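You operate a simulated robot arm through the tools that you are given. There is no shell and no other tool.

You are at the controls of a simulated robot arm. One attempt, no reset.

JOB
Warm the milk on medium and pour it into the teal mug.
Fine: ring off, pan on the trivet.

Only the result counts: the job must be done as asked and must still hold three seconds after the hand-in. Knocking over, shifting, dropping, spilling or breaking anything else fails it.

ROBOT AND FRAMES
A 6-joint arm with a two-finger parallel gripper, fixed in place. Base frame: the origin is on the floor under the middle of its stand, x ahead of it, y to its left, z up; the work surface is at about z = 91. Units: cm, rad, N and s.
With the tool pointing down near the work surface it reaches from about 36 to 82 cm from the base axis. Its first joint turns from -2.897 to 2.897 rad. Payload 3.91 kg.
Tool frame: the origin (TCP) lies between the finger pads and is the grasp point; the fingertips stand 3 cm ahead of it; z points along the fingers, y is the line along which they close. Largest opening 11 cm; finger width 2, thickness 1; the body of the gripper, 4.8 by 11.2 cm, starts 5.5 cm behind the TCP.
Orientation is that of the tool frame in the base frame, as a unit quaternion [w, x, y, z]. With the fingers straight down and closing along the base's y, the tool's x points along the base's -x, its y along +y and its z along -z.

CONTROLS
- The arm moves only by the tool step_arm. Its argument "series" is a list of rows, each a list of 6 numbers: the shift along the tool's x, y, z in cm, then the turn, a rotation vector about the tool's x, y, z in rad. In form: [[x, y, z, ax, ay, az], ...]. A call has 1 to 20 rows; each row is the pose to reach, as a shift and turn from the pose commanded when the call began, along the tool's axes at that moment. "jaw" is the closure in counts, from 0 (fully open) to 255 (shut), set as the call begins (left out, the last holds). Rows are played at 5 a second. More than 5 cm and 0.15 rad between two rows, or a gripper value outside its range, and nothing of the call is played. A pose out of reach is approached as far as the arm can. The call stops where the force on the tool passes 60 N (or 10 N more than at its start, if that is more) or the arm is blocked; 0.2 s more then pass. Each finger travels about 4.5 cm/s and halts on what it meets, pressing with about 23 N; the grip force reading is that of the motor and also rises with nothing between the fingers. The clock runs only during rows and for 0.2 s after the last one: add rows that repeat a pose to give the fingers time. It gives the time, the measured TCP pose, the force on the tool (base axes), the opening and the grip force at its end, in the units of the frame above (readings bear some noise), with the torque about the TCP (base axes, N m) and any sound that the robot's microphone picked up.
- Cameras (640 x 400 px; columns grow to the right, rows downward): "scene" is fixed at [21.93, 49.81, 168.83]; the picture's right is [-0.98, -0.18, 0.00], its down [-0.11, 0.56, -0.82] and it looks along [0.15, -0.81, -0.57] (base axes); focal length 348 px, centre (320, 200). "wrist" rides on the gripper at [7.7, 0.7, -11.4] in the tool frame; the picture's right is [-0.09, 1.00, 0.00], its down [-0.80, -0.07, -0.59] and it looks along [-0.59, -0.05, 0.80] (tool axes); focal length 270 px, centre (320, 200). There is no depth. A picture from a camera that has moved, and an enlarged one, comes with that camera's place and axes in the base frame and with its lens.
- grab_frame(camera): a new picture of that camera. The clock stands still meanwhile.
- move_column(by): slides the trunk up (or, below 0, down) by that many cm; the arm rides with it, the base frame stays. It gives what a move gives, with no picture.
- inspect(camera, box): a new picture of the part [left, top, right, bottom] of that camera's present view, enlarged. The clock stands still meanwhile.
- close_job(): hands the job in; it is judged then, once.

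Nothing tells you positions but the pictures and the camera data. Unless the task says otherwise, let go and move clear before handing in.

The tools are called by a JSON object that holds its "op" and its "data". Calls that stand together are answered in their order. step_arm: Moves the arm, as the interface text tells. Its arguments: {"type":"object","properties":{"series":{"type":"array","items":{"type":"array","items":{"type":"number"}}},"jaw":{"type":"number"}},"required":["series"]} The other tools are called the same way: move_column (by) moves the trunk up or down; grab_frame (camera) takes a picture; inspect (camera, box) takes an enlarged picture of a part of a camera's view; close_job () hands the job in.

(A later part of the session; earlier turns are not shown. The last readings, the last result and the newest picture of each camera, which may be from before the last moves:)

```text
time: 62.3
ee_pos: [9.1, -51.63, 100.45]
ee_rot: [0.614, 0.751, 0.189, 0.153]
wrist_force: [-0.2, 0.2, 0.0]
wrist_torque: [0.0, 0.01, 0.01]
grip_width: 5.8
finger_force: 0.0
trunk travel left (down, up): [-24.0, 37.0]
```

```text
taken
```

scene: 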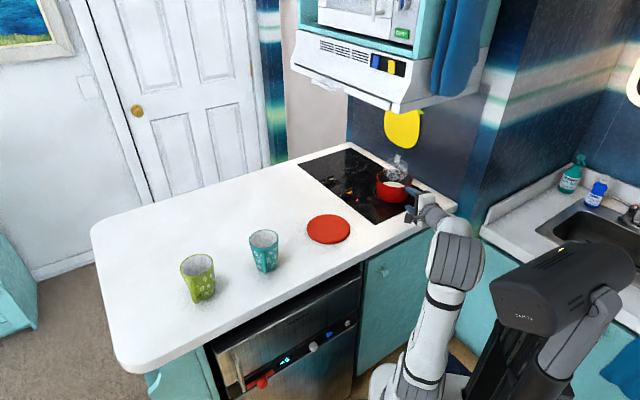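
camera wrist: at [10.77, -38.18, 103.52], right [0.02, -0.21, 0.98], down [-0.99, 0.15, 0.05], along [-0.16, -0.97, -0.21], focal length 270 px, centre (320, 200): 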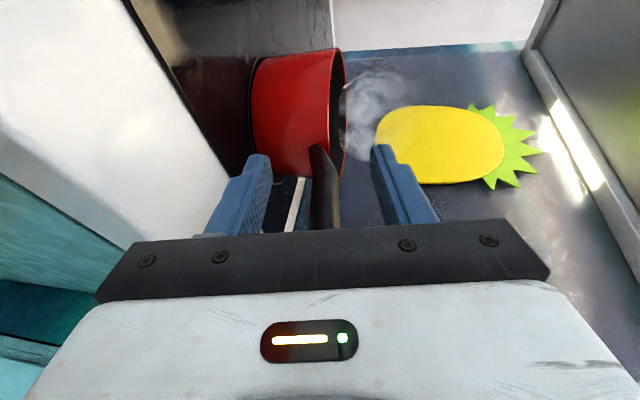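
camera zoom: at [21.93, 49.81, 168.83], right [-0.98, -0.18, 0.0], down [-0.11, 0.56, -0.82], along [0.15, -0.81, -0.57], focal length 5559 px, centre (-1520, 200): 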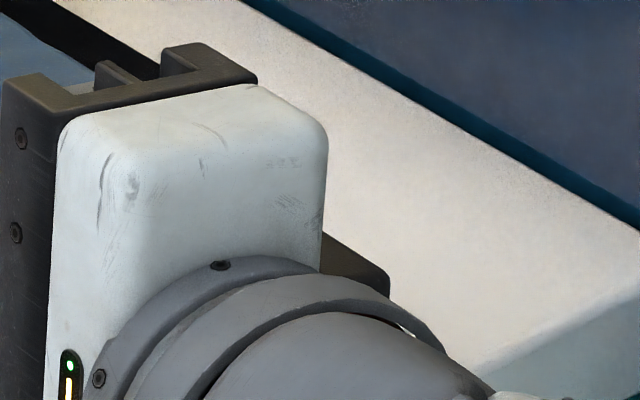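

The dark piece is part of the gripper bracket. Calibrating the scene view against my own fingertips puts the handle end about 1–1.5 cm ahead of the palm, so there is clearance. I'll slide sideways 2 cm towards the handle and check that it stays put.

{"op": "step_arm", "data": {"series": [[-1, 0, 0, 0, 0, 0], [-2, 0, 0, 0, 0, 0]]}}

{"op": "inspect", "data": {"camera": "wrist", "box": [220, 110, 440, 240]}}

{"op": "inspect", "data": {"camera": "scene", "box": [390, 170, 450, 210]}}

```text
time: 62.9
ee_pos: [7.33, -52.62, 100.35]
ee_rot: [0.614, 0.751, 0.191, 0.153]
wrist_force: [0.1, -0.2, 0.3]
wrist_torque: [-0.03, -0.01, 0.0]
grip_width: 5.8
finger_force: 0.0
trunk travel left (down, up): [-24.0, 37.0]
```

```text
2.91 times, centred on (330, 175) of wrist
camera zoom: at [8.96, -39.1, 103.5], right [0.02, -0.21, 0.98], down [-0.99, 0.15, 0.05], along [-0.15, -0.97, -0.21], focal length 786 px, centre (291, 273)
```

zoom: 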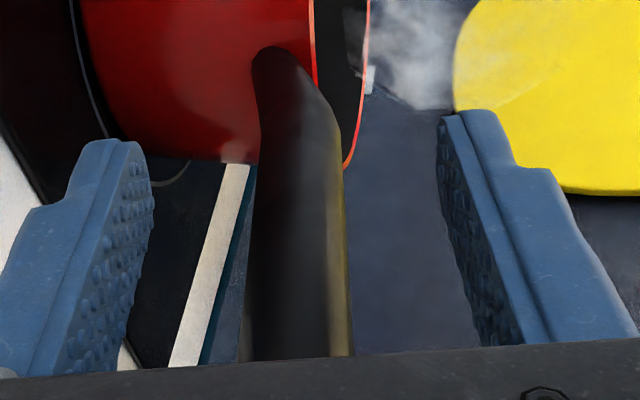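

```text
10.00 times, centred on (420, 190) of scene
camera zoom: at [21.93, 49.81, 168.83], right [-0.98, -0.18, 0.0], down [-0.11, 0.56, -0.82], along [0.15, -0.81, -0.57], focal length 3475 px, centre (-680, 300)
```

zoom: 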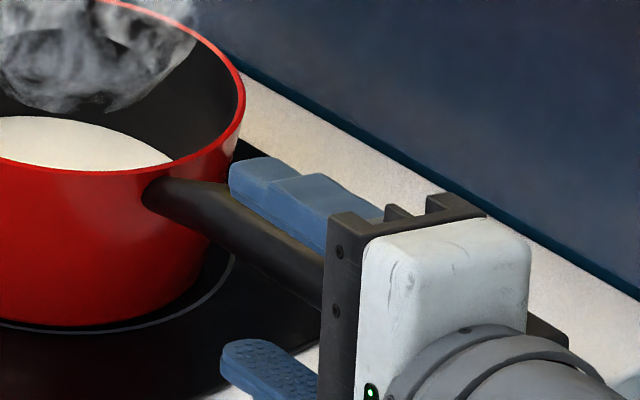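

The handle has not moved and is about 2 cm from the jaw centre. Several measurements put its direction nearer -56° than -62°. I'll turn the tool by 0.1 rad to match and then check.

{"op": "step_arm", "data": {"series": [[0, 0, 0, 0, 0.098, -0.02], [-0.7, 0, 0, 0, 0.098, -0.02]]}}

{"op": "inspect", "data": {"camera": "wrist", "box": [220, 110, 440, 240]}}

{"op": "inspect", "data": {"camera": "scene", "box": [390, 170, 450, 210]}}

```text
time: 63.5
ee_pos: [6.84, -52.84, 100.45]
ee_rot: [0.605, 0.741, 0.227, 0.183]
wrist_force: [-0.4, 0.8, 0.6]
wrist_torque: [0.01, 0.0, -0.01]
grip_width: 5.85
finger_force: 0.1
trunk travel left (down, up): [-24.0, 37.0]
```

```text
2.91 times, centred on (330, 175) of wrist
camera zoom: at [6.93, -39.28, 103.46], right [0.04, -0.21, 0.98], down [-1.0, 0.05, 0.05], along [-0.06, -0.98, -0.21], focal length 786 px, centre (291, 273)
```

zoom: 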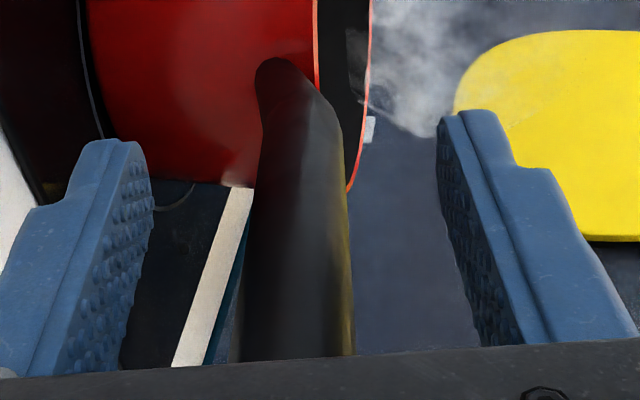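

```text
10.00 times, centred on (420, 190) of scene
camera zoom: at [21.93, 49.81, 168.83], right [-0.98, -0.18, 0.0], down [-0.11, 0.56, -0.82], along [0.15, -0.81, -0.57], focal length 3475 px, centre (-680, 300)
```

zoom: 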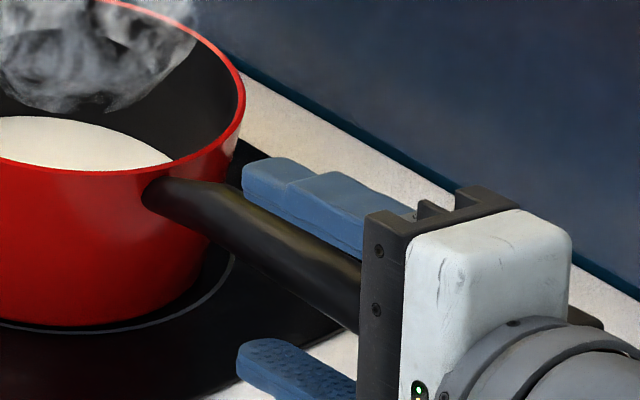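

The handle is now parallel to the tool and about 1 cm to the side. Sliding the last centimetre over it.

{"op": "step_arm", "data": {"series": [[-0.5, 0, 0, 0, 0, 0], [-0.95, 0, 0, 0, 0, 0]]}}

{"op": "inspect", "data": {"camera": "wrist", "box": [220, 110, 440, 240]}}

{"op": "inspect", "data": {"camera": "scene", "box": [390, 170, 450, 210]}}

```text
time: 64.1
ee_pos: [5.9, -53.41, 100.58]
ee_rot: [0.606, 0.74, 0.227, 0.183]
wrist_force: [-0.1, 0.5, -0.1]
wrist_torque: [0.0, 0.01, -0.03]
grip_width: 5.82
finger_force: 0.1
trunk travel left (down, up): [-24.0, 37.0]
```

```text
2.91 times, centred on (330, 175) of wrist
camera zoom: at [6.15, -39.79, 103.51], right [0.04, -0.21, 0.98], down [-1.0, 0.05, 0.05], along [-0.06, -0.98, -0.21], focal length 786 px, centre (291, 273)
```

zoom: 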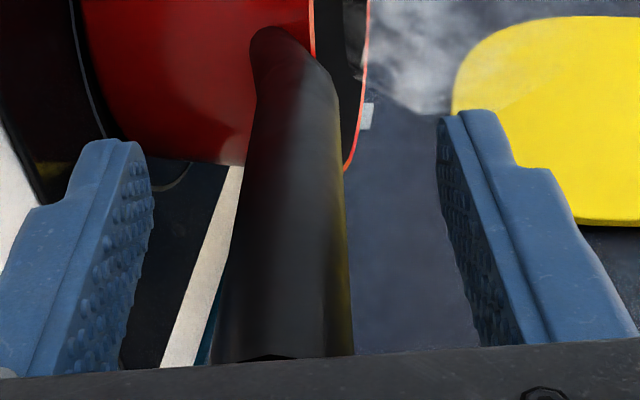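

```text
10.00 times, centred on (420, 190) of scene
camera zoom: at [21.93, 49.81, 168.83], right [-0.98, -0.18, 0.0], down [-0.11, 0.56, -0.82], along [0.15, -0.81, -0.57], focal length 3475 px, centre (-680, 300)
```

zoom: 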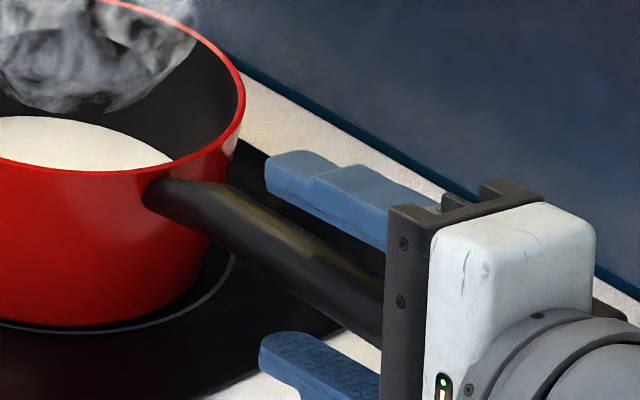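

The handle is now centred in the jaw with its end visible well ahead of the palm. I'll move forward 1.3 cm along it for a longer hold and then close.

{"op": "step_arm", "data": {"series": [[0, 0, 0.7, 0, 0, 0], [0, 0, 1.3, 0, 0, 0]]}}

{"op": "inspect", "data": {"camera": "wrist", "box": [220, 110, 440, 240]}}

{"op": "inspect", "data": {"camera": "scene", "box": [390, 170, 450, 210]}}

```text
time: 64.7
ee_pos: [6.63, -54.28, 100.19]
ee_rot: [0.606, 0.74, 0.228, 0.183]
wrist_force: [-1.3, 2.2, 1.7]
wrist_torque: [0.05, 0.04, -0.01]
grip_width: 5.81
finger_force: 0.0
trunk travel left (down, up): [-24.0, 37.0]
```

```text
2.91 times, centred on (330, 175) of wrist
camera zoom: at [6.89, -40.82, 103.22], right [0.04, -0.21, 0.98], down [-1.0, 0.05, 0.05], along [-0.06, -0.98, -0.21], focal length 786 px, centre (291, 273)
```

zoom: 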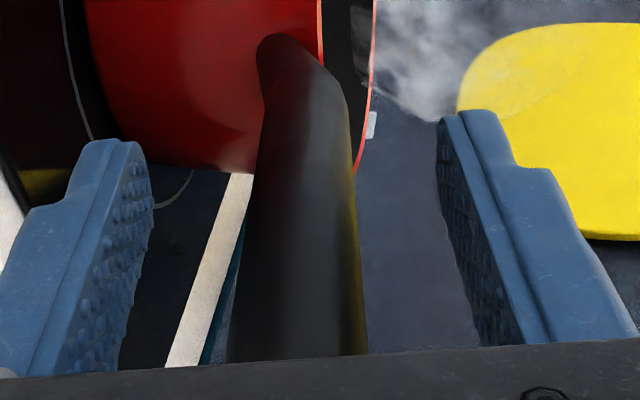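

```text
10.00 times, centred on (420, 190) of scene
camera zoom: at [21.93, 49.81, 168.83], right [-0.98, -0.18, 0.0], down [-0.11, 0.56, -0.82], along [0.15, -0.81, -0.57], focal length 3475 px, centre (-680, 300)
```

zoom: 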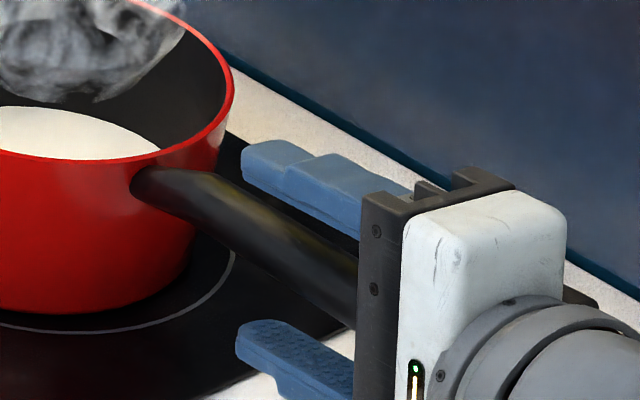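

The palm touched the handle end and pushed the pan about half a centimetre along its axis. It's harmless, and it tells me exactly where the end is. I'll back off slightly, trim the alignment and close the jaw.

{"op": "step_arm", "data": {"series": [[-0.15, 0.08, -0.25, -0.012, 0, 0], [-0.3, 0.15, -0.3, -0.025, 0, 0]]}}

{"op": "step_arm", "data": {"series": [[0, 0, 0, 0, 0, 0], [0, 0, 0, 0, 0, 0], [0, 0, 0, 0, 0, 0], [0, 0, 0, 0, 0, 0], [0, 0, 0, 0, 0, 0]], "jaw": 255}}

{"op": "inspect", "data": {"camera": "wrist", "box": [220, 110, 440, 240]}}

{"op": "inspect", "data": {"camera": "scene", "box": [360, 160, 460, 220]}}

```text
time: 65.3
ee_pos: [6.22, -54.32, 100.58]
ee_rot: [0.614, 0.733, 0.225, 0.186]
wrist_force: [0.5, 0.0, 0.1]
wrist_torque: [-0.01, 0.01, 0.0]
grip_width: 5.85
finger_force: 0.0
trunk travel left (down, up): [-24.0, 37.0]
```

```text
time: 66.5
ee_pos: [6.26, -54.22, 100.57]
ee_rot: [0.615, 0.732, 0.225, 0.187]
wrist_force: [0.7, -1.2, 0.1]
wrist_torque: [-0.4, -0.25, -0.07]
grip_width: 2.11
finger_force: 22.4
trunk travel left (down, up): [-24.0, 37.0]
```

```text
2.91 times, centred on (330, 175) of wrist
camera zoom: at [6.43, -40.71, 103.18], right [0.03, -0.19, 0.98], down [-1.0, 0.05, 0.04], along [-0.05, -0.98, -0.19], focal length 786 px, centre (291, 273)
```

zoom: 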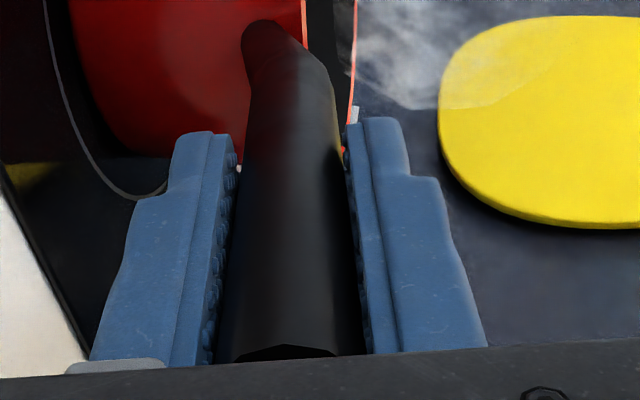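

```text
6.40 times, centred on (410, 190) of scene
camera zoom: at [21.93, 49.81, 168.83], right [-0.98, -0.18, 0.0], down [-0.11, 0.56, -0.82], along [0.15, -0.81, -0.57], focal length 2224 px, centre (-256, 264)
```

zoom: 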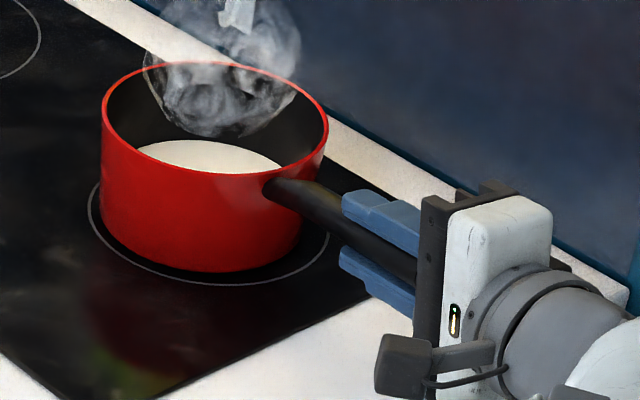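

The jaw is closed on the handle at 2.1 cm. I'll let the grip settle, lift a centimetre to feel the weight, and check for droop.

{"op": "step_arm", "data": {"series": [[0, 0, 0, 0, 0, 0], [0, 0, 0, 0, 0, 0], [0, 0, 0, 0, 0, 0]]}}

{"op": "step_arm", "data": {"series": [[0, 0.12, -0.02, 0, 0, 0], [0, 0.24, -0.05, 0, 0, 0], [0, 0.37, -0.07, 0, 0, 0], [0, 0.49, -0.09, 0, 0, 0], [0, 0.49, -0.09, 0, 0, 0]]}}

{"op": "inspect", "data": {"camera": "scene", "box": [360, 160, 460, 220]}}

```text
time: 67.3
ee_pos: [6.22, -54.28, 100.44]
ee_rot: [0.615, 0.732, 0.225, 0.186]
wrist_force: [0.3, -0.6, -0.6]
wrist_torque: [-0.47, -0.3, -0.06]
grip_width: 2.09
finger_force: 23.0
trunk travel left (down, up): [-24.0, 37.0]
```

```text
time: 68.5
ee_pos: [6.32, -54.32, 100.91]
ee_rot: [0.614, 0.733, 0.225, 0.187]
wrist_force: [0.0, -0.5, -6.6]
wrist_torque: [0.73, 0.49, 0.02]
grip_width: 2.11
finger_force: 22.9
trunk travel left (down, up): [-24.0, 37.0]
```

```text
6.40 times, centred on (410, 190) of scene
camera zoom: at [21.93, 49.81, 168.83], right [-0.98, -0.18, 0.0], down [-0.11, 0.56, -0.82], along [0.15, -0.81, -0.57], focal length 2224 px, centre (-256, 264)
```

zoom: 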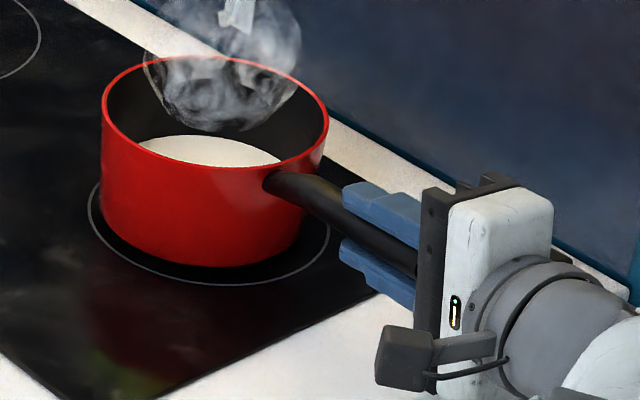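

The pan weighs about 6.6 N and the grip is steady. I'll lift a few centimetres more and check for sag.

{"op": "step_arm", "data": {"series": [[0, 0.49, -0.09, 0, 0, 0], [0, 0.98, -0.18, 0, 0, 0], [0, 1.47, -0.28, 0, 0, 0], [0, 1.96, -0.37, 0, 0, 0], [0, 2.45, -0.46, 0, 0, 0], [0, 2.94, -0.55, 0, 0, 0], [0, 2.94, -0.55, 0, 0, 0]]}}

{"op": "inspect", "data": {"camera": "scene", "box": [360, 150, 460, 220]}}

{"op": "inspect", "data": {"camera": "wrist", "box": [220, 110, 440, 240]}}

```text
time: 70.1
ee_pos: [6.21, -54.11, 103.92]
ee_rot: [0.615, 0.733, 0.225, 0.186]
wrist_force: [0.1, 0.3, -6.7]
wrist_torque: [0.75, 0.44, -0.08]
grip_width: 2.16
finger_force: 23.2
trunk travel left (down, up): [-24.0, 37.0]
```

```text
5.71 times, centred on (410, 185) of scene
camera zoom: at [21.93, 49.81, 168.83], right [-0.98, -0.18, 0.0], down [-0.11, 0.56, -0.82], along [0.15, -0.81, -0.57], focal length 1986 px, centre (-194, 286)
```

zoom: 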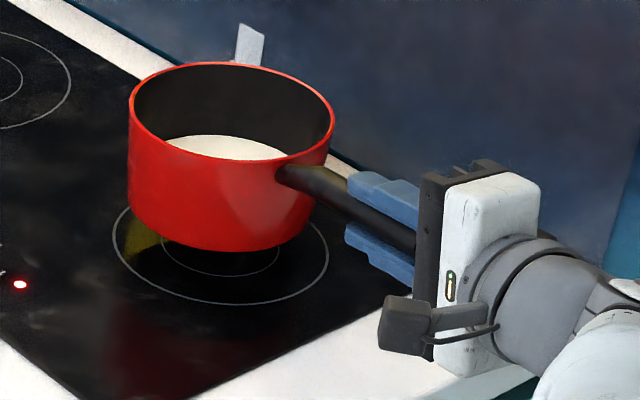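

```text
2.91 times, centred on (330, 175) of wrist
camera zoom: at [6.48, -40.68, 106.68], right [0.03, -0.19, 0.98], down [-1.0, 0.05, 0.04], along [-0.05, -0.98, -0.19], focal length 786 px, centre (291, 273)
```

zoom: 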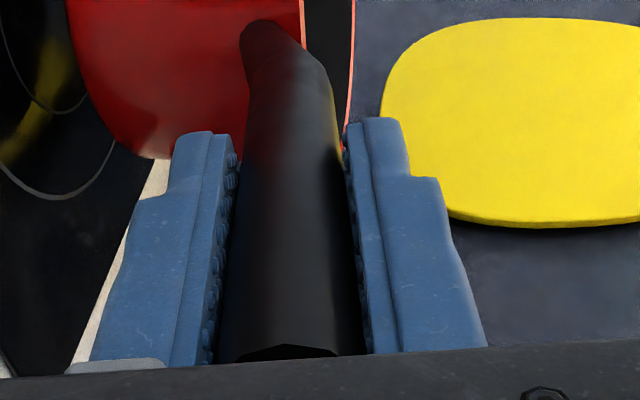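

The pan is up with a steady grip and looks level. I'll lift it 6 cm more, then swing it smoothly out from under the hood and over the worktop, short of the mug.

{"op": "step_arm", "data": {"series": [[0, 0.5, -0.09, 0, 0, 0], [0, 1.5, -0.27, 0, 0, 0], [0, 2.7, -0.48, 0, 0, 0], [0, 3.9, -0.7, 0, 0, 0], [0, 5.0, -0.89, 0, 0, 0], [0, 5.9, -1.05, 0, 0, 0]]}}

{"op": "step_arm", "data": {"series": [[0.42, 0.02, 0.1, 0, 0.0141, -0.0025], [1.59, 0.07, 0.37, 0, 0.0534, -0.0095], [3.38, 0.14, 0.7, 0, 0.1139, -0.0203], [5.64, 0.2, 1.02, -0.001, 0.1913, -0.0341], [8.26, 0.25, 1.21, -0.001, 0.2812, -0.0502], [11.05, 0.26, 1.25, -0.002, 0.3797, -0.0677], [13.89, 0.24, 1.06, -0.002, 0.4823, -0.0861], [16.62, 0.18, 0.68, -0.002, 0.5849, -0.1044], [19.1, 0.09, 0.14, -0.003, 0.6834, -0.1219], [21.25, -0.01, -0.51, -0.003, 0.7733, -0.138], [23.0, -0.12, -1.16, -0.004, 0.8507, -0.1518], [24.3, -0.22, -1.74, -0.004, 0.9112, -0.1626], [25.11, -0.29, -2.14, -0.004, 0.9505, -0.1696], [25.39, -0.31, -2.28, -0.004, 0.9646, -0.1721]]}}

{"op": "grab_frame", "data": {"camera": "scene"}}

{"op": "grab_frame", "data": {"camera": "wrist"}}

```text
time: 71.5
ee_pos: [6.48, -54.23, 109.98]
ee_rot: [0.614, 0.733, 0.225, 0.186]
wrist_force: [-1.3, 0.3, -6.0]
wrist_torque: [0.74, 0.49, 0.0]
grip_width: 2.14
finger_force: 22.9
trunk travel left (down, up): [-24.0, 37.0]
```

```text
time: 74.5
ee_pos: [26.27, -38.31, 109.86]
ee_rot: [0.455, 0.54, 0.544, 0.453]
wrist_force: [-0.2, -0.8, -5.3]
wrist_torque: [0.05, 0.84, -0.04]
grip_width: 2.13
finger_force: 22.8
trunk travel left (down, up): [-24.0, 37.0]
```

```text
taken
```

scene: 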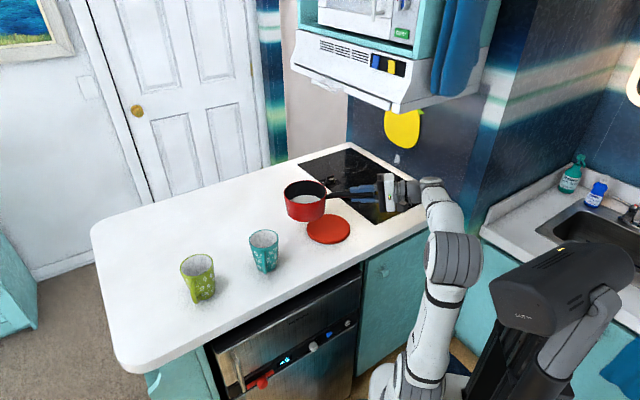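

```text
taken
camera wrist: at [15.03, -30.51, 112.65], right [0.17, -0.08, 0.98], down [-0.6, -0.8, 0.04], along [0.78, -0.59, -0.19], focal length 270 px, centre (320, 200)
```

wrist: 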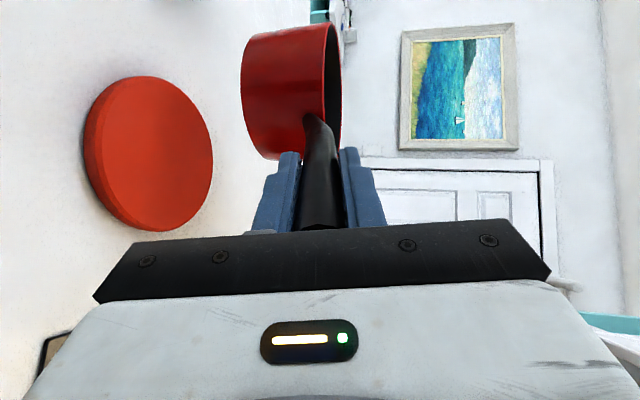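

The pan is level and steady over the worktop, well clear of everything. I'll raise the trunk 25 cm so the wrist has the height it needs for pouring.

{"op": "move_column", "data": {"by": 25}}

{"op": "grab_frame", "data": {"camera": "scene"}}

```text
time: 77.1
ee_pos: [26.15, -38.28, 134.85]
ee_rot: [0.455, 0.54, 0.545, 0.453]
wrist_force: [0.5, 0.9, -5.9]
wrist_torque: [0.06, 0.86, 0.01]
grip_width: 2.12
finger_force: 23.0
trunk travel left (down, up): [-49.0, 12.0]
```

```text
taken
```

scene: 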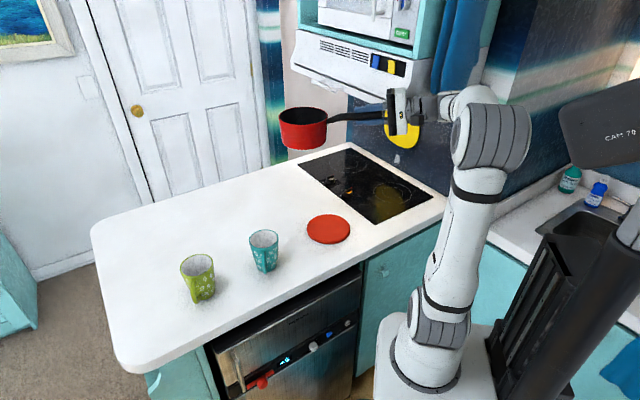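

The pan is high and level. I'll now move it toward the teal mug while turning and tipping it only about 18°, below the pouring angle.

{"op": "step_arm", "data": {"series": [[0.26, -0.17, 0.12, 0.0093, 0.0114, -0.004], [1.02, -0.69, 0.49, 0.0372, 0.0457, -0.0158], [2.3, -1.54, 1.1, 0.0837, 0.1028, -0.0356], [3.83, -2.57, 1.83, 0.1395, 0.1714, -0.0594], [5.37, -3.6, 2.56, 0.1952, 0.2399, -0.0831], [6.82, -4.58, 3.26, 0.2479, 0.3046, -0.1055], [7.84, -5.26, 3.74, 0.2851, 0.3503, -0.1213], [8.52, -5.72, 4.07, 0.3099, 0.3808, -0.1319]]}}

{"op": "grab_frame", "data": {"camera": "scene"}}

{"op": "grab_frame", "data": {"camera": "wrist"}}

{"op": "inspect", "data": {"camera": "scene", "box": [170, 120, 410, 320]}}

```text
time: 78.9
ee_pos: [29.27, -29.72, 128.38]
ee_rot: [0.283, 0.472, 0.717, 0.428]
wrist_force: [-0.1, 0.6, -6.3]
wrist_torque: [-0.25, 0.67, 0.02]
grip_width: 2.08
finger_force: 23.3
trunk travel left (down, up): [-49.0, 12.0]
```

```text
taken
```

scene: 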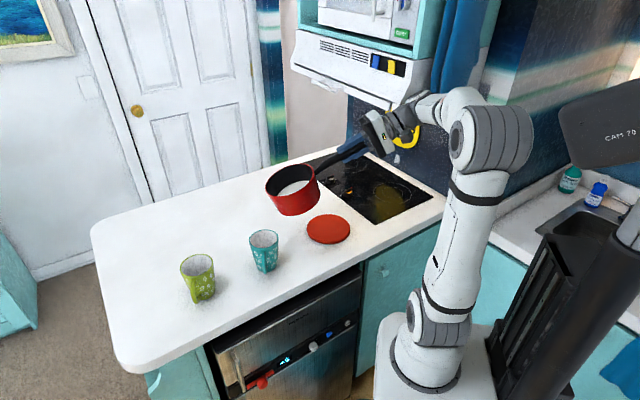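

```text
taken
camera wrist: at [17.24, -26.5, 134.57], right [0.47, 0.11, 0.88], down [-0.2, -0.95, 0.22], along [0.86, -0.28, -0.42], focal length 270 px, centre (320, 200)
```

wrist: 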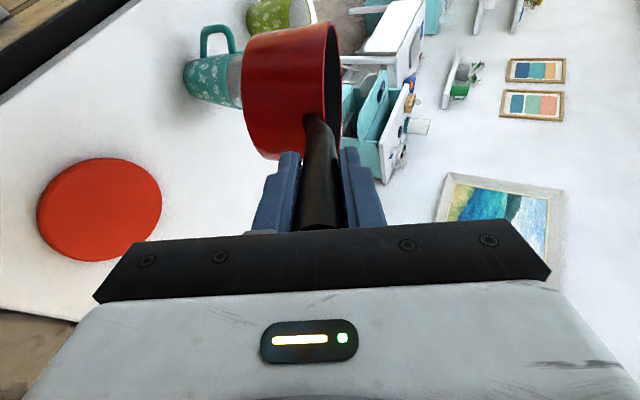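

```text
2.00 times, centred on (290, 220) of scene
camera zoom: at [21.93, 49.81, 168.83], right [-0.98, -0.18, 0.0], down [-0.11, 0.56, -0.82], along [0.15, -0.81, -0.57], focal length 695 px, centre (380, 160)
```

zoom: 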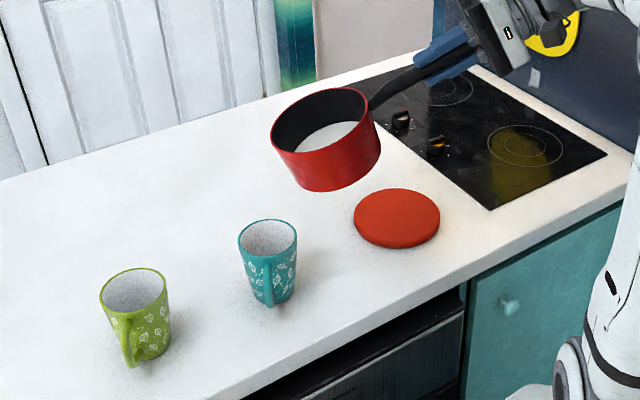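

The pan lip is above the teal mug, about 1 cm short of its axis, and nothing has spilled. I'll tip slowly to about 30° while lowering the lip and then look.

{"op": "step_arm", "data": {"series": [[0, -0.05, 0.3, 0.0262, 0, 0], [0, -0.37, 0.77, 0.0524, 0, 0], [0, -0.78, 1.29, 0.0785, 0, 0], [0, -1.19, 1.85, 0.1047, 0, 0], [0, -1.52, 2.36, 0.1309, 0, 0], [0, -1.83, 2.89, 0.1571, 0, 0], [0, -1.98, 3.36, 0.1833, 0, 0], [0, -1.95, 3.74, 0.2094, 0, 0]]}}

{"op": "inspect", "data": {"camera": "scene", "box": [190, 140, 350, 280]}}

{"op": "grab_frame", "data": {"camera": "wrist"}}

```text
time: 80.7
ee_pos: [31.46, -28.79, 125.07]
ee_rot: [0.234, 0.499, 0.758, 0.35]
wrist_force: [-0.3, -0.6, -5.1]
wrist_torque: [-0.18, 0.56, -0.02]
grip_width: 2.14
finger_force: 23.0
trunk travel left (down, up): [-49.0, 12.0]
```

```text
2.86 times, centred on (270, 210) of scene
camera zoom: at [21.93, 49.81, 168.83], right [-0.98, -0.18, 0.0], down [-0.11, 0.56, -0.82], along [0.15, -0.81, -0.57], focal length 993 px, centre (463, 171)
```

zoom: 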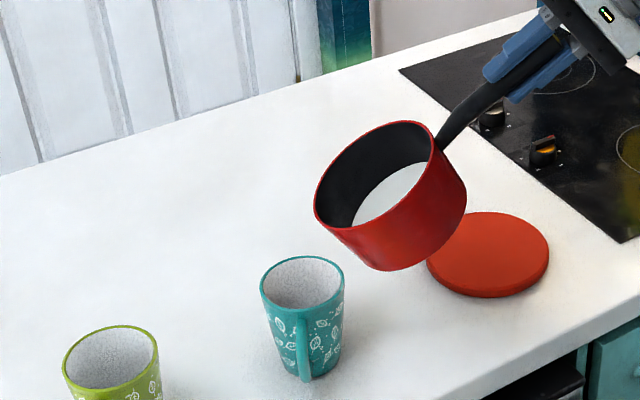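

```text
taken
camera wrist: at [20.75, -24.99, 132.97], right [0.62, 0.18, 0.76], down [-0.15, -0.93, 0.33], along [0.77, -0.32, -0.56], focal length 270 px, centre (320, 200)
```

wrist: 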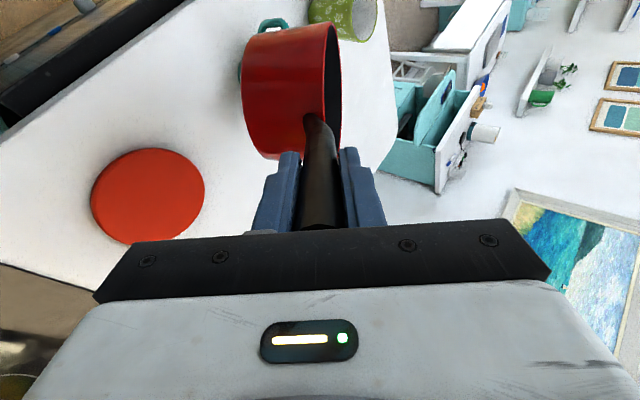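

Nothing has poured yet at about 30°, and the lip is about 2 cm before the mug axis. I'll nudge it forward 0.6 cm and continue tipping slowly.

{"op": "step_arm", "data": {"series": [[0, 0.37, 0.39, 0.0262, 0, 0], [0, 0.75, 0.8, 0.0524, 0, 0], [0, 1.21, 1.15, 0.0785, 0, 0], [0, 1.66, 1.53, 0.1047, 0, 0], [0, 2.01, 1.81, 0.1309, 0, 0]]}}

{"op": "inspect", "data": {"camera": "scene", "box": [210, 160, 330, 280]}}

```text
time: 81.9
ee_pos: [33.86, -27.76, 125.36]
ee_rot: [0.201, 0.513, 0.779, 0.299]
wrist_force: [0.2, -0.1, -5.7]
wrist_torque: [-0.12, 0.45, -0.01]
grip_width: 2.14
finger_force: 22.6
trunk travel left (down, up): [-49.0, 12.0]
```

```text
3.33 times, centred on (270, 220) of scene
camera zoom: at [21.93, 49.81, 168.83], right [-0.98, -0.18, 0.0], down [-0.11, 0.56, -0.82], along [0.15, -0.81, -0.57], focal length 1158 px, centre (487, 133)
```

zoom: 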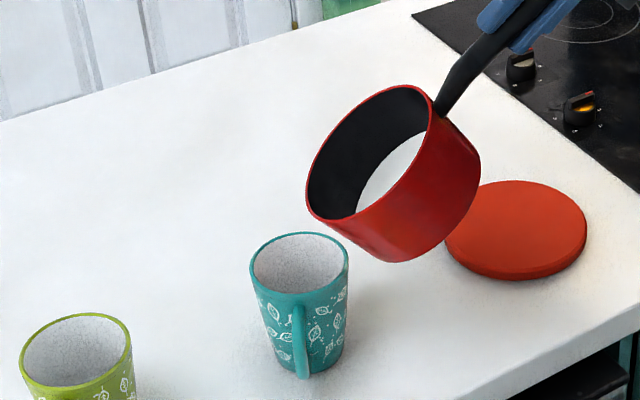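

The milk is still short of the lip at 37°, and the lip is 1.3 cm before the mug axis. I'll keep tipping.

{"op": "step_arm", "data": {"series": [[0, 0.46, 0.18, 0.0262, 0, 0], [0, 0.92, 0.36, 0.0524, 0, 0], [0, 1.37, 0.57, 0.0785, 0, 0], [0, 1.91, 0.73, 0.1047, 0, 0], [0, 2.43, 0.89, 0.1309, 0, 0], [0, 2.95, 1.08, 0.1571, 0, 0], [0, 3.48, 1.29, 0.1833, 0, 0]]}}

{"op": "inspect", "data": {"camera": "scene", "box": [210, 160, 330, 280]}}

```text
time: 83.5
ee_pos: [36.95, -26.45, 126.75]
ee_rot: [0.153, 0.53, 0.803, 0.227]
wrist_force: [0.0, 0.4, -6.0]
wrist_torque: [-0.08, 0.34, -0.03]
grip_width: 2.13
finger_force: 23.1
trunk travel left (down, up): [-49.0, 12.0]
```

```text
3.33 times, centred on (270, 220) of scene
camera zoom: at [21.93, 49.81, 168.83], right [-0.98, -0.18, 0.0], down [-0.11, 0.56, -0.82], along [0.15, -0.81, -0.57], focal length 1158 px, centre (487, 133)
```

zoom: 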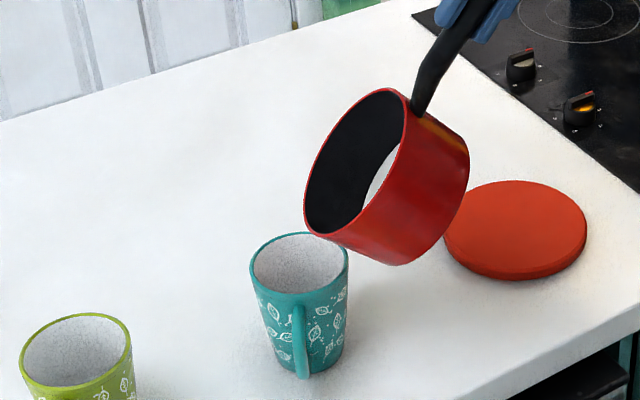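

There's no flow yet at 48°, and the lip is over the mug. Tipping on a little further.

{"op": "step_arm", "data": {"series": [[0, 0.52, -0.02, 0.0262, 0, 0], [0, 0.99, 0.07, 0.0524, 0, 0], [0, 1.51, 0.09, 0.0785, 0, 0], [0, 2.13, 0.18, 0.1047, 0, 0], [0, 2.73, 0.29, 0.1309, 0, 0], [0, 3.34, 0.41, 0.1571, 0, 0]]}}

{"op": "inspect", "data": {"camera": "scene", "box": [210, 160, 330, 280]}}

```text
time: 84.9
ee_pos: [39.72, -25.18, 128.18]
ee_rot: [0.11, 0.54, 0.818, 0.164]
wrist_force: [-0.5, -0.6, -4.9]
wrist_torque: [0.0, 0.17, -0.03]
grip_width: 2.11
finger_force: 22.9
trunk travel left (down, up): [-49.0, 12.0]
```

```text
3.33 times, centred on (270, 220) of scene
camera zoom: at [21.93, 49.81, 168.83], right [-0.98, -0.18, 0.0], down [-0.11, 0.56, -0.82], along [0.15, -0.81, -0.57], focal length 1158 px, centre (487, 133)
```

zoom: 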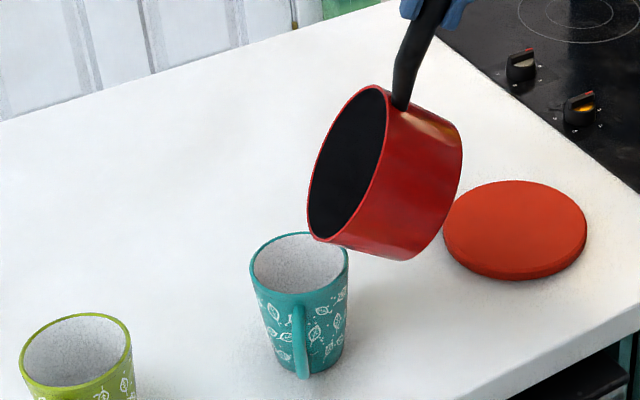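

The pan is at 57° and the mug still looks empty. Continuing in small steps.

{"op": "step_arm", "data": {"series": [[0, 0.62, 0.05, 0.0262, 0, 0], [0, 1.24, 0.11, 0.0524, 0, 0], [0, 1.87, 0.19, 0.0785, 0, 0], [0, 2.5, 0.28, 0.1047, 0, 0], [0, 3.11, 0.4, 0.1309, 0, 0], [0, 3.74, 0.53, 0.1571, 0, 0]]}}

{"op": "inspect", "data": {"camera": "scene", "box": [210, 160, 330, 280]}}

```text
time: 86.3
ee_pos: [43.05, -23.77, 129.25]
ee_rot: [0.069, 0.547, 0.828, 0.1]
wrist_force: [0.8, 0.2, -5.4]
wrist_torque: [-0.04, 0.07, 0.0]
grip_width: 2.08
finger_force: 23.2
trunk travel left (down, up): [-49.0, 12.0]
```

```text
3.33 times, centred on (270, 220) of scene
camera zoom: at [21.93, 49.81, 168.83], right [-0.98, -0.18, 0.0], down [-0.11, 0.56, -0.82], along [0.15, -0.81, -0.57], focal length 1158 px, centre (487, 133)
```

zoom: 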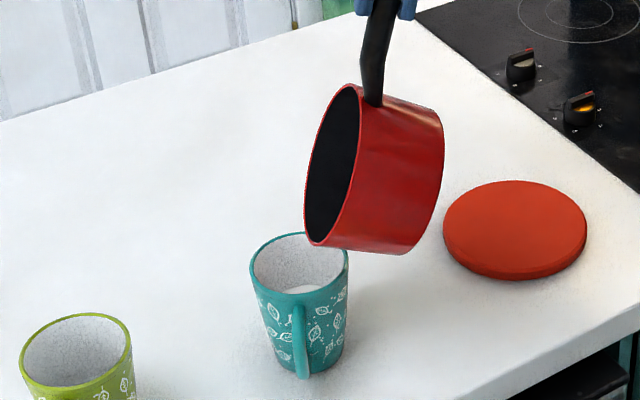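

Milk is now showing in the teal mug, with none around it. I'll keep tipping slowly.

{"op": "step_arm", "data": {"series": [[0, 0.64, 0.05, 0.0262, 0, 0], [0, 1.27, 0.12, 0.0524, 0, 0], [0, 1.93, 0.11, 0.0785, 0, 0], [0, 2.6, 0.12, 0.1047, 0, 0], [0, 3.25, 0.14, 0.1309, 0, 0], [0, 3.92, 0.18, 0.1571, 0, 0], [0, 4.58, 0.23, 0.1833, 0, 0], [0, 5.23, 0.31, 0.2094, 0, 0]]}}

{"op": "inspect", "data": {"camera": "scene", "box": [210, 160, 330, 280]}}

```text
time: 88.1
ee_pos: [47.87, -21.7, 130.18]
ee_rot: [0.011, 0.55, 0.835, 0.009]
wrist_force: [0.7, 0.4, -4.5]
wrist_torque: [0.07, -0.06, 0.03]
grip_width: 2.11
finger_force: 23.2
trunk travel left (down, up): [-49.0, 12.0]
```

```text
3.33 times, centred on (270, 220) of scene
camera zoom: at [21.93, 49.81, 168.83], right [-0.98, -0.18, 0.0], down [-0.11, 0.56, -0.82], along [0.15, -0.81, -0.57], focal length 1158 px, centre (487, 133)
```

zoom: 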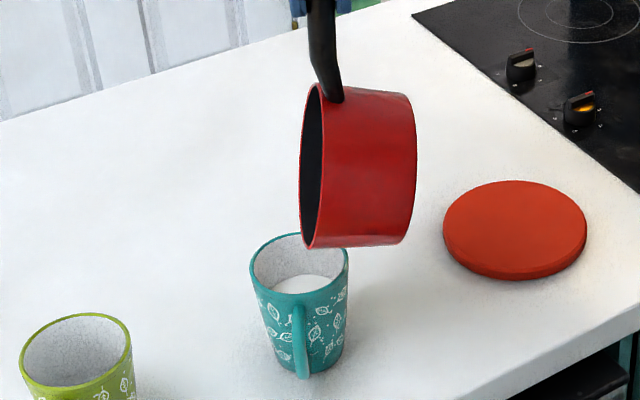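

The mug is filling cleanly and the pan is near 78°. I'll continue past 90° to empty it, with a slight sideways trim to stay centred.

{"op": "step_arm", "data": {"series": [[-0.1, 0.66, -0.05, 0.0262, 0, 0], [-0.2, 1.32, -0.09, 0.0524, 0, 0], [-0.3, 1.98, -0.09, 0.0785, 0, 0], [-0.4, 2.65, -0.08, 0.1047, 0, 0], [-0.4, 3.31, -0.07, 0.1309, 0, 0], [-0.4, 3.97, -0.04, 0.1571, 0, 0], [-0.4, 4.63, 0.02, 0.1833, 0, 0], [-0.4, 5.29, 0.1, 0.2094, 0, 0], [-0.4, 5.95, 0.19, 0.2356, 0, 0], [-0.4, 6.6, 0.3, 0.2618, 0, 0], [-0.4, 7.25, 0.42, 0.288, 0, 0], [-0.4, 7.9, 0.56, 0.3142, 0, 0]]}}

{"op": "inspect", "data": {"camera": "scene", "box": [210, 160, 330, 280]}}

{"op": "grab_frame", "data": {"camera": "wrist"}}

```text
time: 90.7
ee_pos: [55.37, -19.0, 129.84]
ee_rot: [-0.076, 0.546, 0.826, -0.12]
wrist_force: [-0.7, 0.2, -4.2]
wrist_torque: [0.11, -0.24, 0.02]
grip_width: 2.14
finger_force: 22.7
trunk travel left (down, up): [-49.0, 12.0]
```

```text
3.33 times, centred on (270, 220) of scene
camera zoom: at [21.93, 49.81, 168.83], right [-0.98, -0.18, 0.0], down [-0.11, 0.56, -0.82], along [0.15, -0.81, -0.57], focal length 1158 px, centre (487, 133)
```

zoom: 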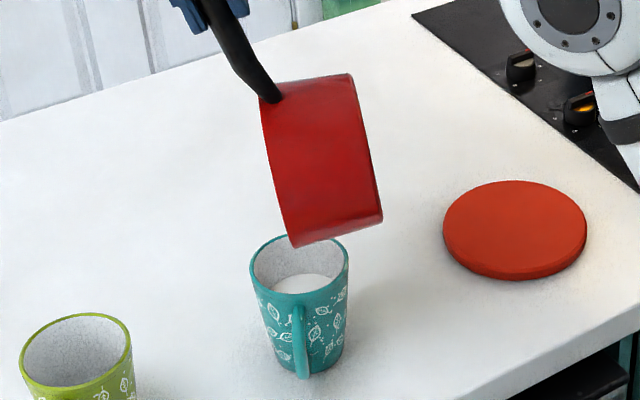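

```text
taken
camera wrist: at [55.96, -10.27, 140.7], right [0.91, 0.29, -0.28], down [0.4, -0.7, 0.59], along [-0.02, -0.66, -0.75], focal length 270 px, centre (320, 200)
```

wrist: 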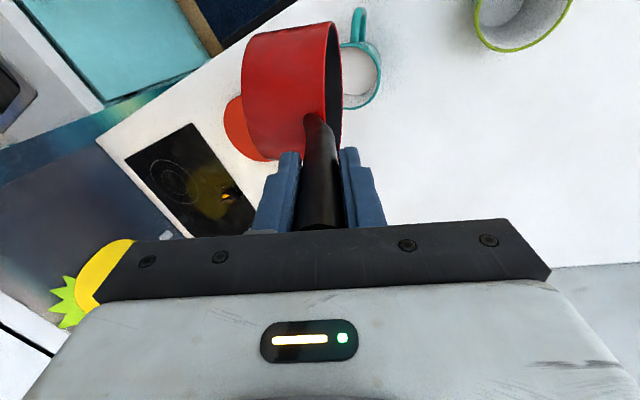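

The pan is tipped past 90° and the milk is in the teal mug. I'll tip a touch more, hold to drain, and check around the mug.

{"op": "step_arm", "data": {"series": [[0, 0.5, 0.05, 0.03, 0, 0], [0, 1.0, 0.15, 0.06, 0, 0], [0, 1.5, 0.3, 0.09, 0, 0], [0, 1.5, 0.3, 0.09, 0, 0], [0, 1.5, 0.3, 0.09, 0, 0], [0, 1.5, 0.3, 0.09, 0, 0], [0, 1.5, 0.3, 0.09, 0, 0], [0, 1.5, 0.3, 0.09, 0, 0]]}}

{"op": "inspect", "data": {"camera": "scene", "box": [220, 200, 320, 280]}}

{"op": "inspect", "data": {"camera": "wrist", "box": [220, 0, 420, 170]}}

```text
time: 92.5
ee_pos: [56.64, -18.41, 129.14]
ee_rot: [-0.1, 0.542, 0.819, -0.157]
wrist_force: [0.3, 0.4, -4.6]
wrist_torque: [0.14, -0.24, 0.0]
grip_width: 2.12
finger_force: 22.9
trunk travel left (down, up): [-49.0, 12.0]
```

```text
5.00 times, centred on (270, 240) of scene
camera zoom: at [21.93, 49.81, 168.83], right [-0.98, -0.18, 0.0], down [-0.11, 0.56, -0.82], along [0.15, -0.81, -0.57], focal length 1737 px, centre (570, 0)
```

zoom: 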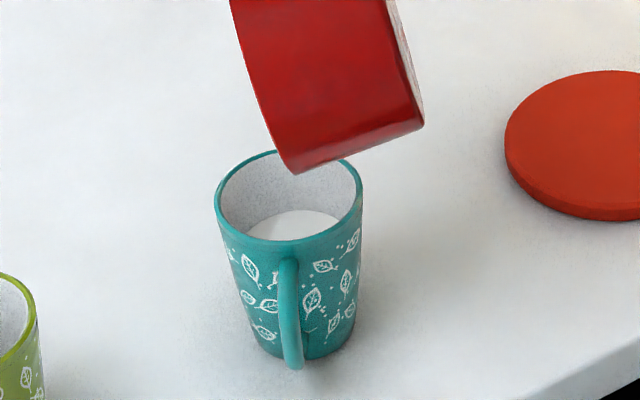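

```text
2.35 times, centred on (320, 85) of wrist
camera zoom: at [58.0, -9.36, 139.65], right [0.89, 0.28, -0.36], down [0.45, -0.67, 0.58], along [-0.08, -0.68, -0.73], focal length 636 px, centre (320, 471)
```

zoom: 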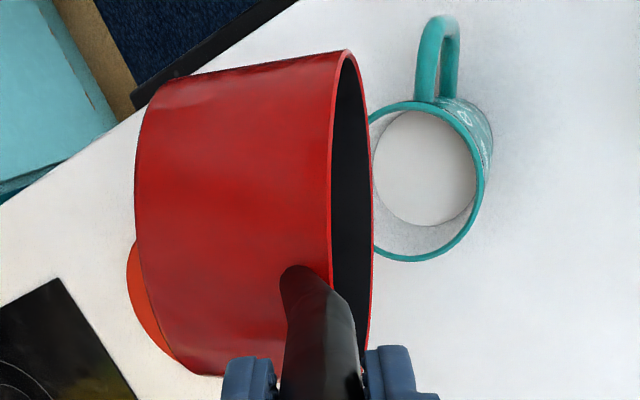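

The milk is in the teal mug with nothing around it. Now I'll lift away and bring the empty pan back level along the reverse path.

{"op": "step_arm", "data": {"series": [[0, -3.7, -1.93, -0.1108, 0, 0], [0, -7.34, -3.56, -0.2216, 0, 0], [0, -10.69, -4.42, -0.3324, 0, 0], [0, -13.93, -5.0, -0.4432, 0, 0], [0, -16.82, -4.86, -0.554, 0, 0], [0, -19.53, -4.45, -0.6648, 0, 0], [0, -21.84, -3.36, -0.7756, 0, 0], [0, -23.91, -2.07, -0.8864, 0, 0], [0, -25.73, -0.6, -0.9972, 0, 0], [0, -27.28, 1.02, -1.108, 0, 0], [0, -28.54, 2.75, -1.2188, 0, 0], [0, -29.48, 4.55, -1.3296, 0, 0], [0, -29.95, 6.87, -1.4404, 0, 0], [0, -30.11, 9.21, -1.5512, 0, 0], [0, -29.96, 11.53, -1.662, 0, 0], [0, -29.5, 13.79, -1.773, 0, 0]]}}

{"op": "grab_frame", "data": {"camera": "scene"}}

{"op": "inspect", "data": {"camera": "scene", "box": [160, 120, 400, 320]}}

{"op": "grab_frame", "data": {"camera": "wrist"}}

```text
time: 95.9
ee_pos: [26.71, -31.33, 127.01]
ee_rot: [0.358, 0.419, 0.638, 0.537]
wrist_force: [0.0, -0.2, -4.3]
wrist_torque: [-0.26, 0.56, -0.02]
grip_width: 2.13
finger_force: 23.2
trunk travel left (down, up): [-49.0, 12.0]
```

```text
taken
```

scene: 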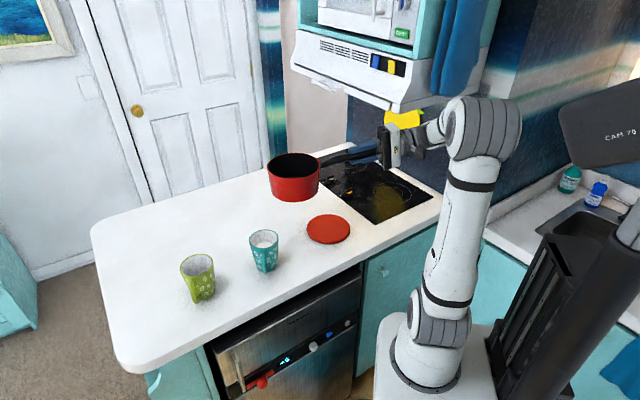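

```text
2.00 times, centred on (280, 220) of scene
camera zoom: at [21.93, 49.81, 168.83], right [-0.98, -0.18, 0.0], down [-0.11, 0.56, -0.82], along [0.15, -0.81, -0.57], focal length 695 px, centre (400, 160)
```

zoom: 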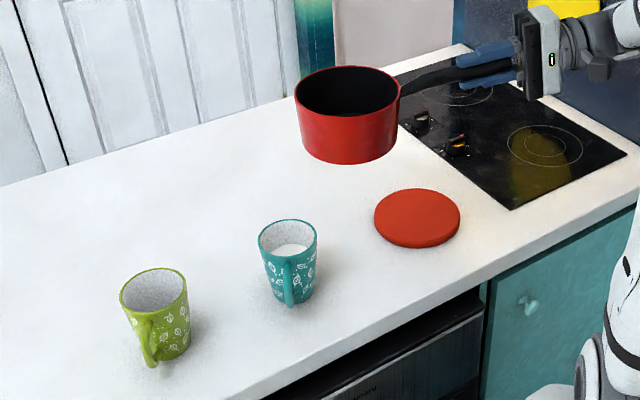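

```text
taken
camera wrist: at [13.43, -28.52, 129.64], right [0.19, -0.01, 0.98], down [-0.24, -0.97, 0.03], along [0.95, -0.24, -0.18], focal length 270 px, centre (320, 200)
```

wrist: 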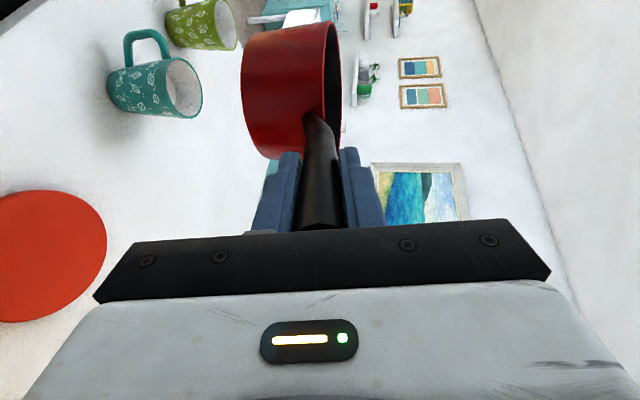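

The pan is empty and level, and the mug holds the milk. Next I'll move the pan over the trivet at (36,-41) while staying high.

{"op": "step_arm", "data": {"series": [[-0.3, -0.15, -0.9, 0.0002, -0.036, 0.006], [-1.01, -0.53, -3.08, 0.0008, -0.1217, 0.0204], [-1.78, -0.93, -5.43, 0.0015, -0.2148, 0.036], [-2.55, -1.33, -7.78, 0.0021, -0.3079, 0.0516], [-3.26, -1.7, -9.96, 0.0027, -0.3938, 0.066], [-3.56, -1.86, -10.86, 0.003, -0.4296, 0.072]]}}

{"op": "move_column", "data": {"by": -17}}

{"op": "inspect", "data": {"camera": "scene", "box": [260, 160, 420, 280]}}

{"op": "grab_frame", "data": {"camera": "wrist"}}

```text
time: 97.3
ee_pos: [17.75, -38.8, 127.03]
ee_rot: [0.465, 0.548, 0.534, 0.445]
wrist_force: [-0.1, -0.6, -4.3]
wrist_torque: [0.02, 0.57, -0.01]
grip_width: 2.12
finger_force: 23.4
trunk travel left (down, up): [-49.0, 12.0]
```

```text
time: 99.2
ee_pos: [17.78, -38.87, 110.06]
ee_rot: [0.465, 0.547, 0.534, 0.446]
wrist_force: [-0.8, -0.2, -3.5]
wrist_torque: [0.04, 0.55, -0.01]
grip_width: 2.1
finger_force: 23.0
trunk travel left (down, up): [-32.0, 29.0]
```

```text
3.33 times, centred on (340, 220) of scene
camera zoom: at [21.93, 49.81, 168.83], right [-0.98, -0.18, 0.0], down [-0.11, 0.56, -0.82], along [0.15, -0.81, -0.57], focal length 1158 px, centre (253, 133)
```

zoom: 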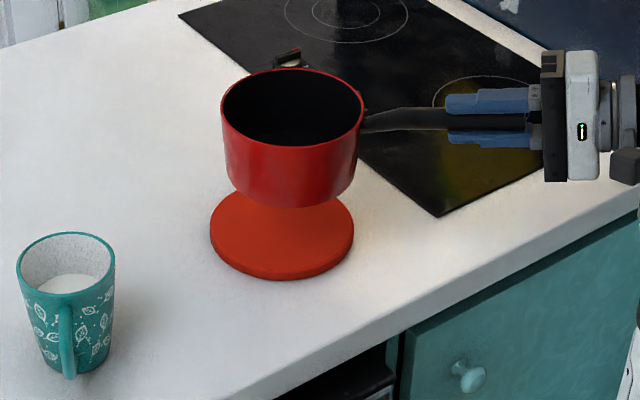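

```text
taken
camera wrist: at [6.97, -30.67, 112.7], right [0.17, -0.09, 0.98], down [-0.62, -0.78, 0.04], along [0.76, -0.62, -0.18], focal length 270 px, centre (320, 200)
```

wrist: 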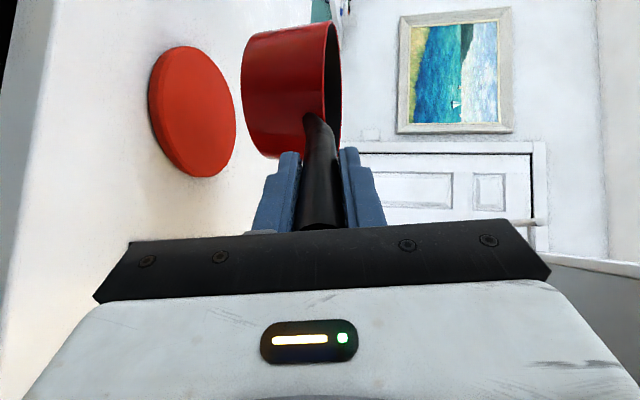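

The pan is above the trivet with several centimetres to go. I'll zoom in to judge its level and centring before lowering.

{"op": "inspect", "data": {"camera": "wrist", "box": [130, 0, 370, 190]}}

{"op": "inspect", "data": {"camera": "scene", "box": [310, 170, 380, 250]}}

```text
2.11 times, centred on (250, 95) of wrist
camera zoom: at [6.97, -30.67, 112.7], right [0.17, -0.09, 0.98], down [-0.62, -0.78, 0.04], along [0.76, -0.62, -0.18], focal length 569 px, centre (467, 421)
```

zoom: 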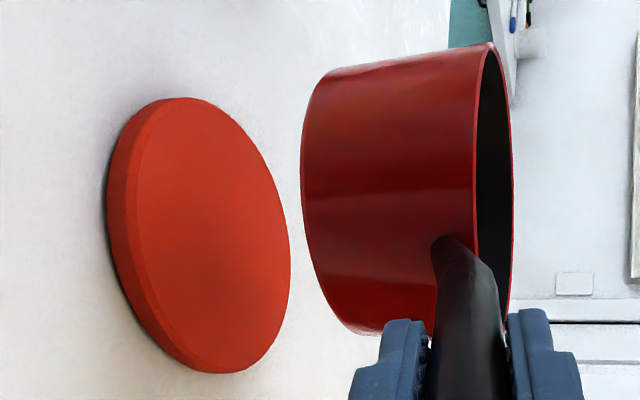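

```text
5.00 times, centred on (345, 210) of scene
camera zoom: at [21.93, 49.81, 168.83], right [-0.98, -0.18, 0.0], down [-0.11, 0.56, -0.82], along [0.15, -0.81, -0.57], focal length 1737 px, centre (195, 150)
```

zoom: 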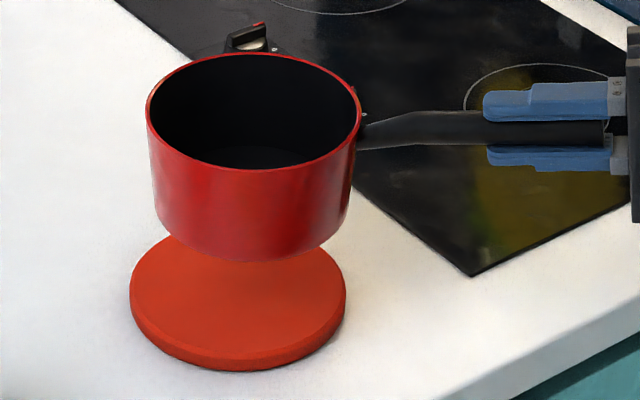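

The pan hangs level with about 9 cm to go. I'll lower it 6.5 cm more with the trunk, then judge the centring from closer.

{"op": "move_column", "data": {"by": -6.3}}

{"op": "inspect", "data": {"camera": "scene", "box": [310, 170, 380, 250]}}

{"op": "inspect", "data": {"camera": "wrist", "box": [130, 0, 370, 190]}}

```text
time: 100.2
ee_pos: [17.92, -38.69, 103.76]
ee_rot: [0.465, 0.548, 0.534, 0.446]
wrist_force: [-0.3, 0.0, -4.0]
wrist_torque: [0.04, 0.61, 0.01]
grip_width: 2.12
finger_force: 23.2
trunk travel left (down, up): [-25.7, 35.3]
```

```text
5.00 times, centred on (345, 210) of scene
camera zoom: at [21.93, 49.81, 168.83], right [-0.98, -0.18, 0.0], down [-0.11, 0.56, -0.82], along [0.15, -0.81, -0.57], focal length 1737 px, centre (195, 150)
```

zoom: 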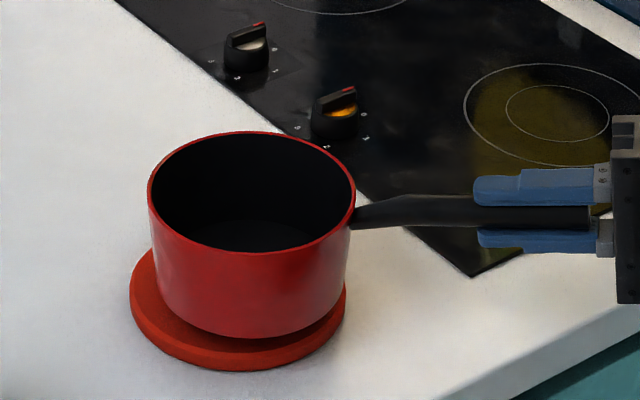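

```text
2.11 times, centred on (250, 95) of wrist
camera zoom: at [6.97, -30.67, 106.4], right [0.17, -0.09, 0.98], down [-0.62, -0.78, 0.04], along [0.76, -0.62, -0.18], focal length 569 px, centre (467, 421)
```

zoom: 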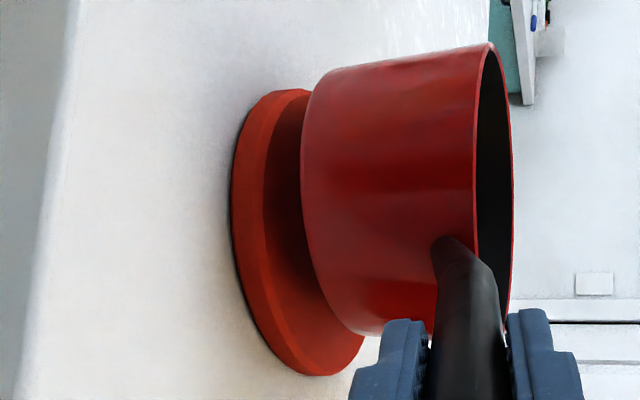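

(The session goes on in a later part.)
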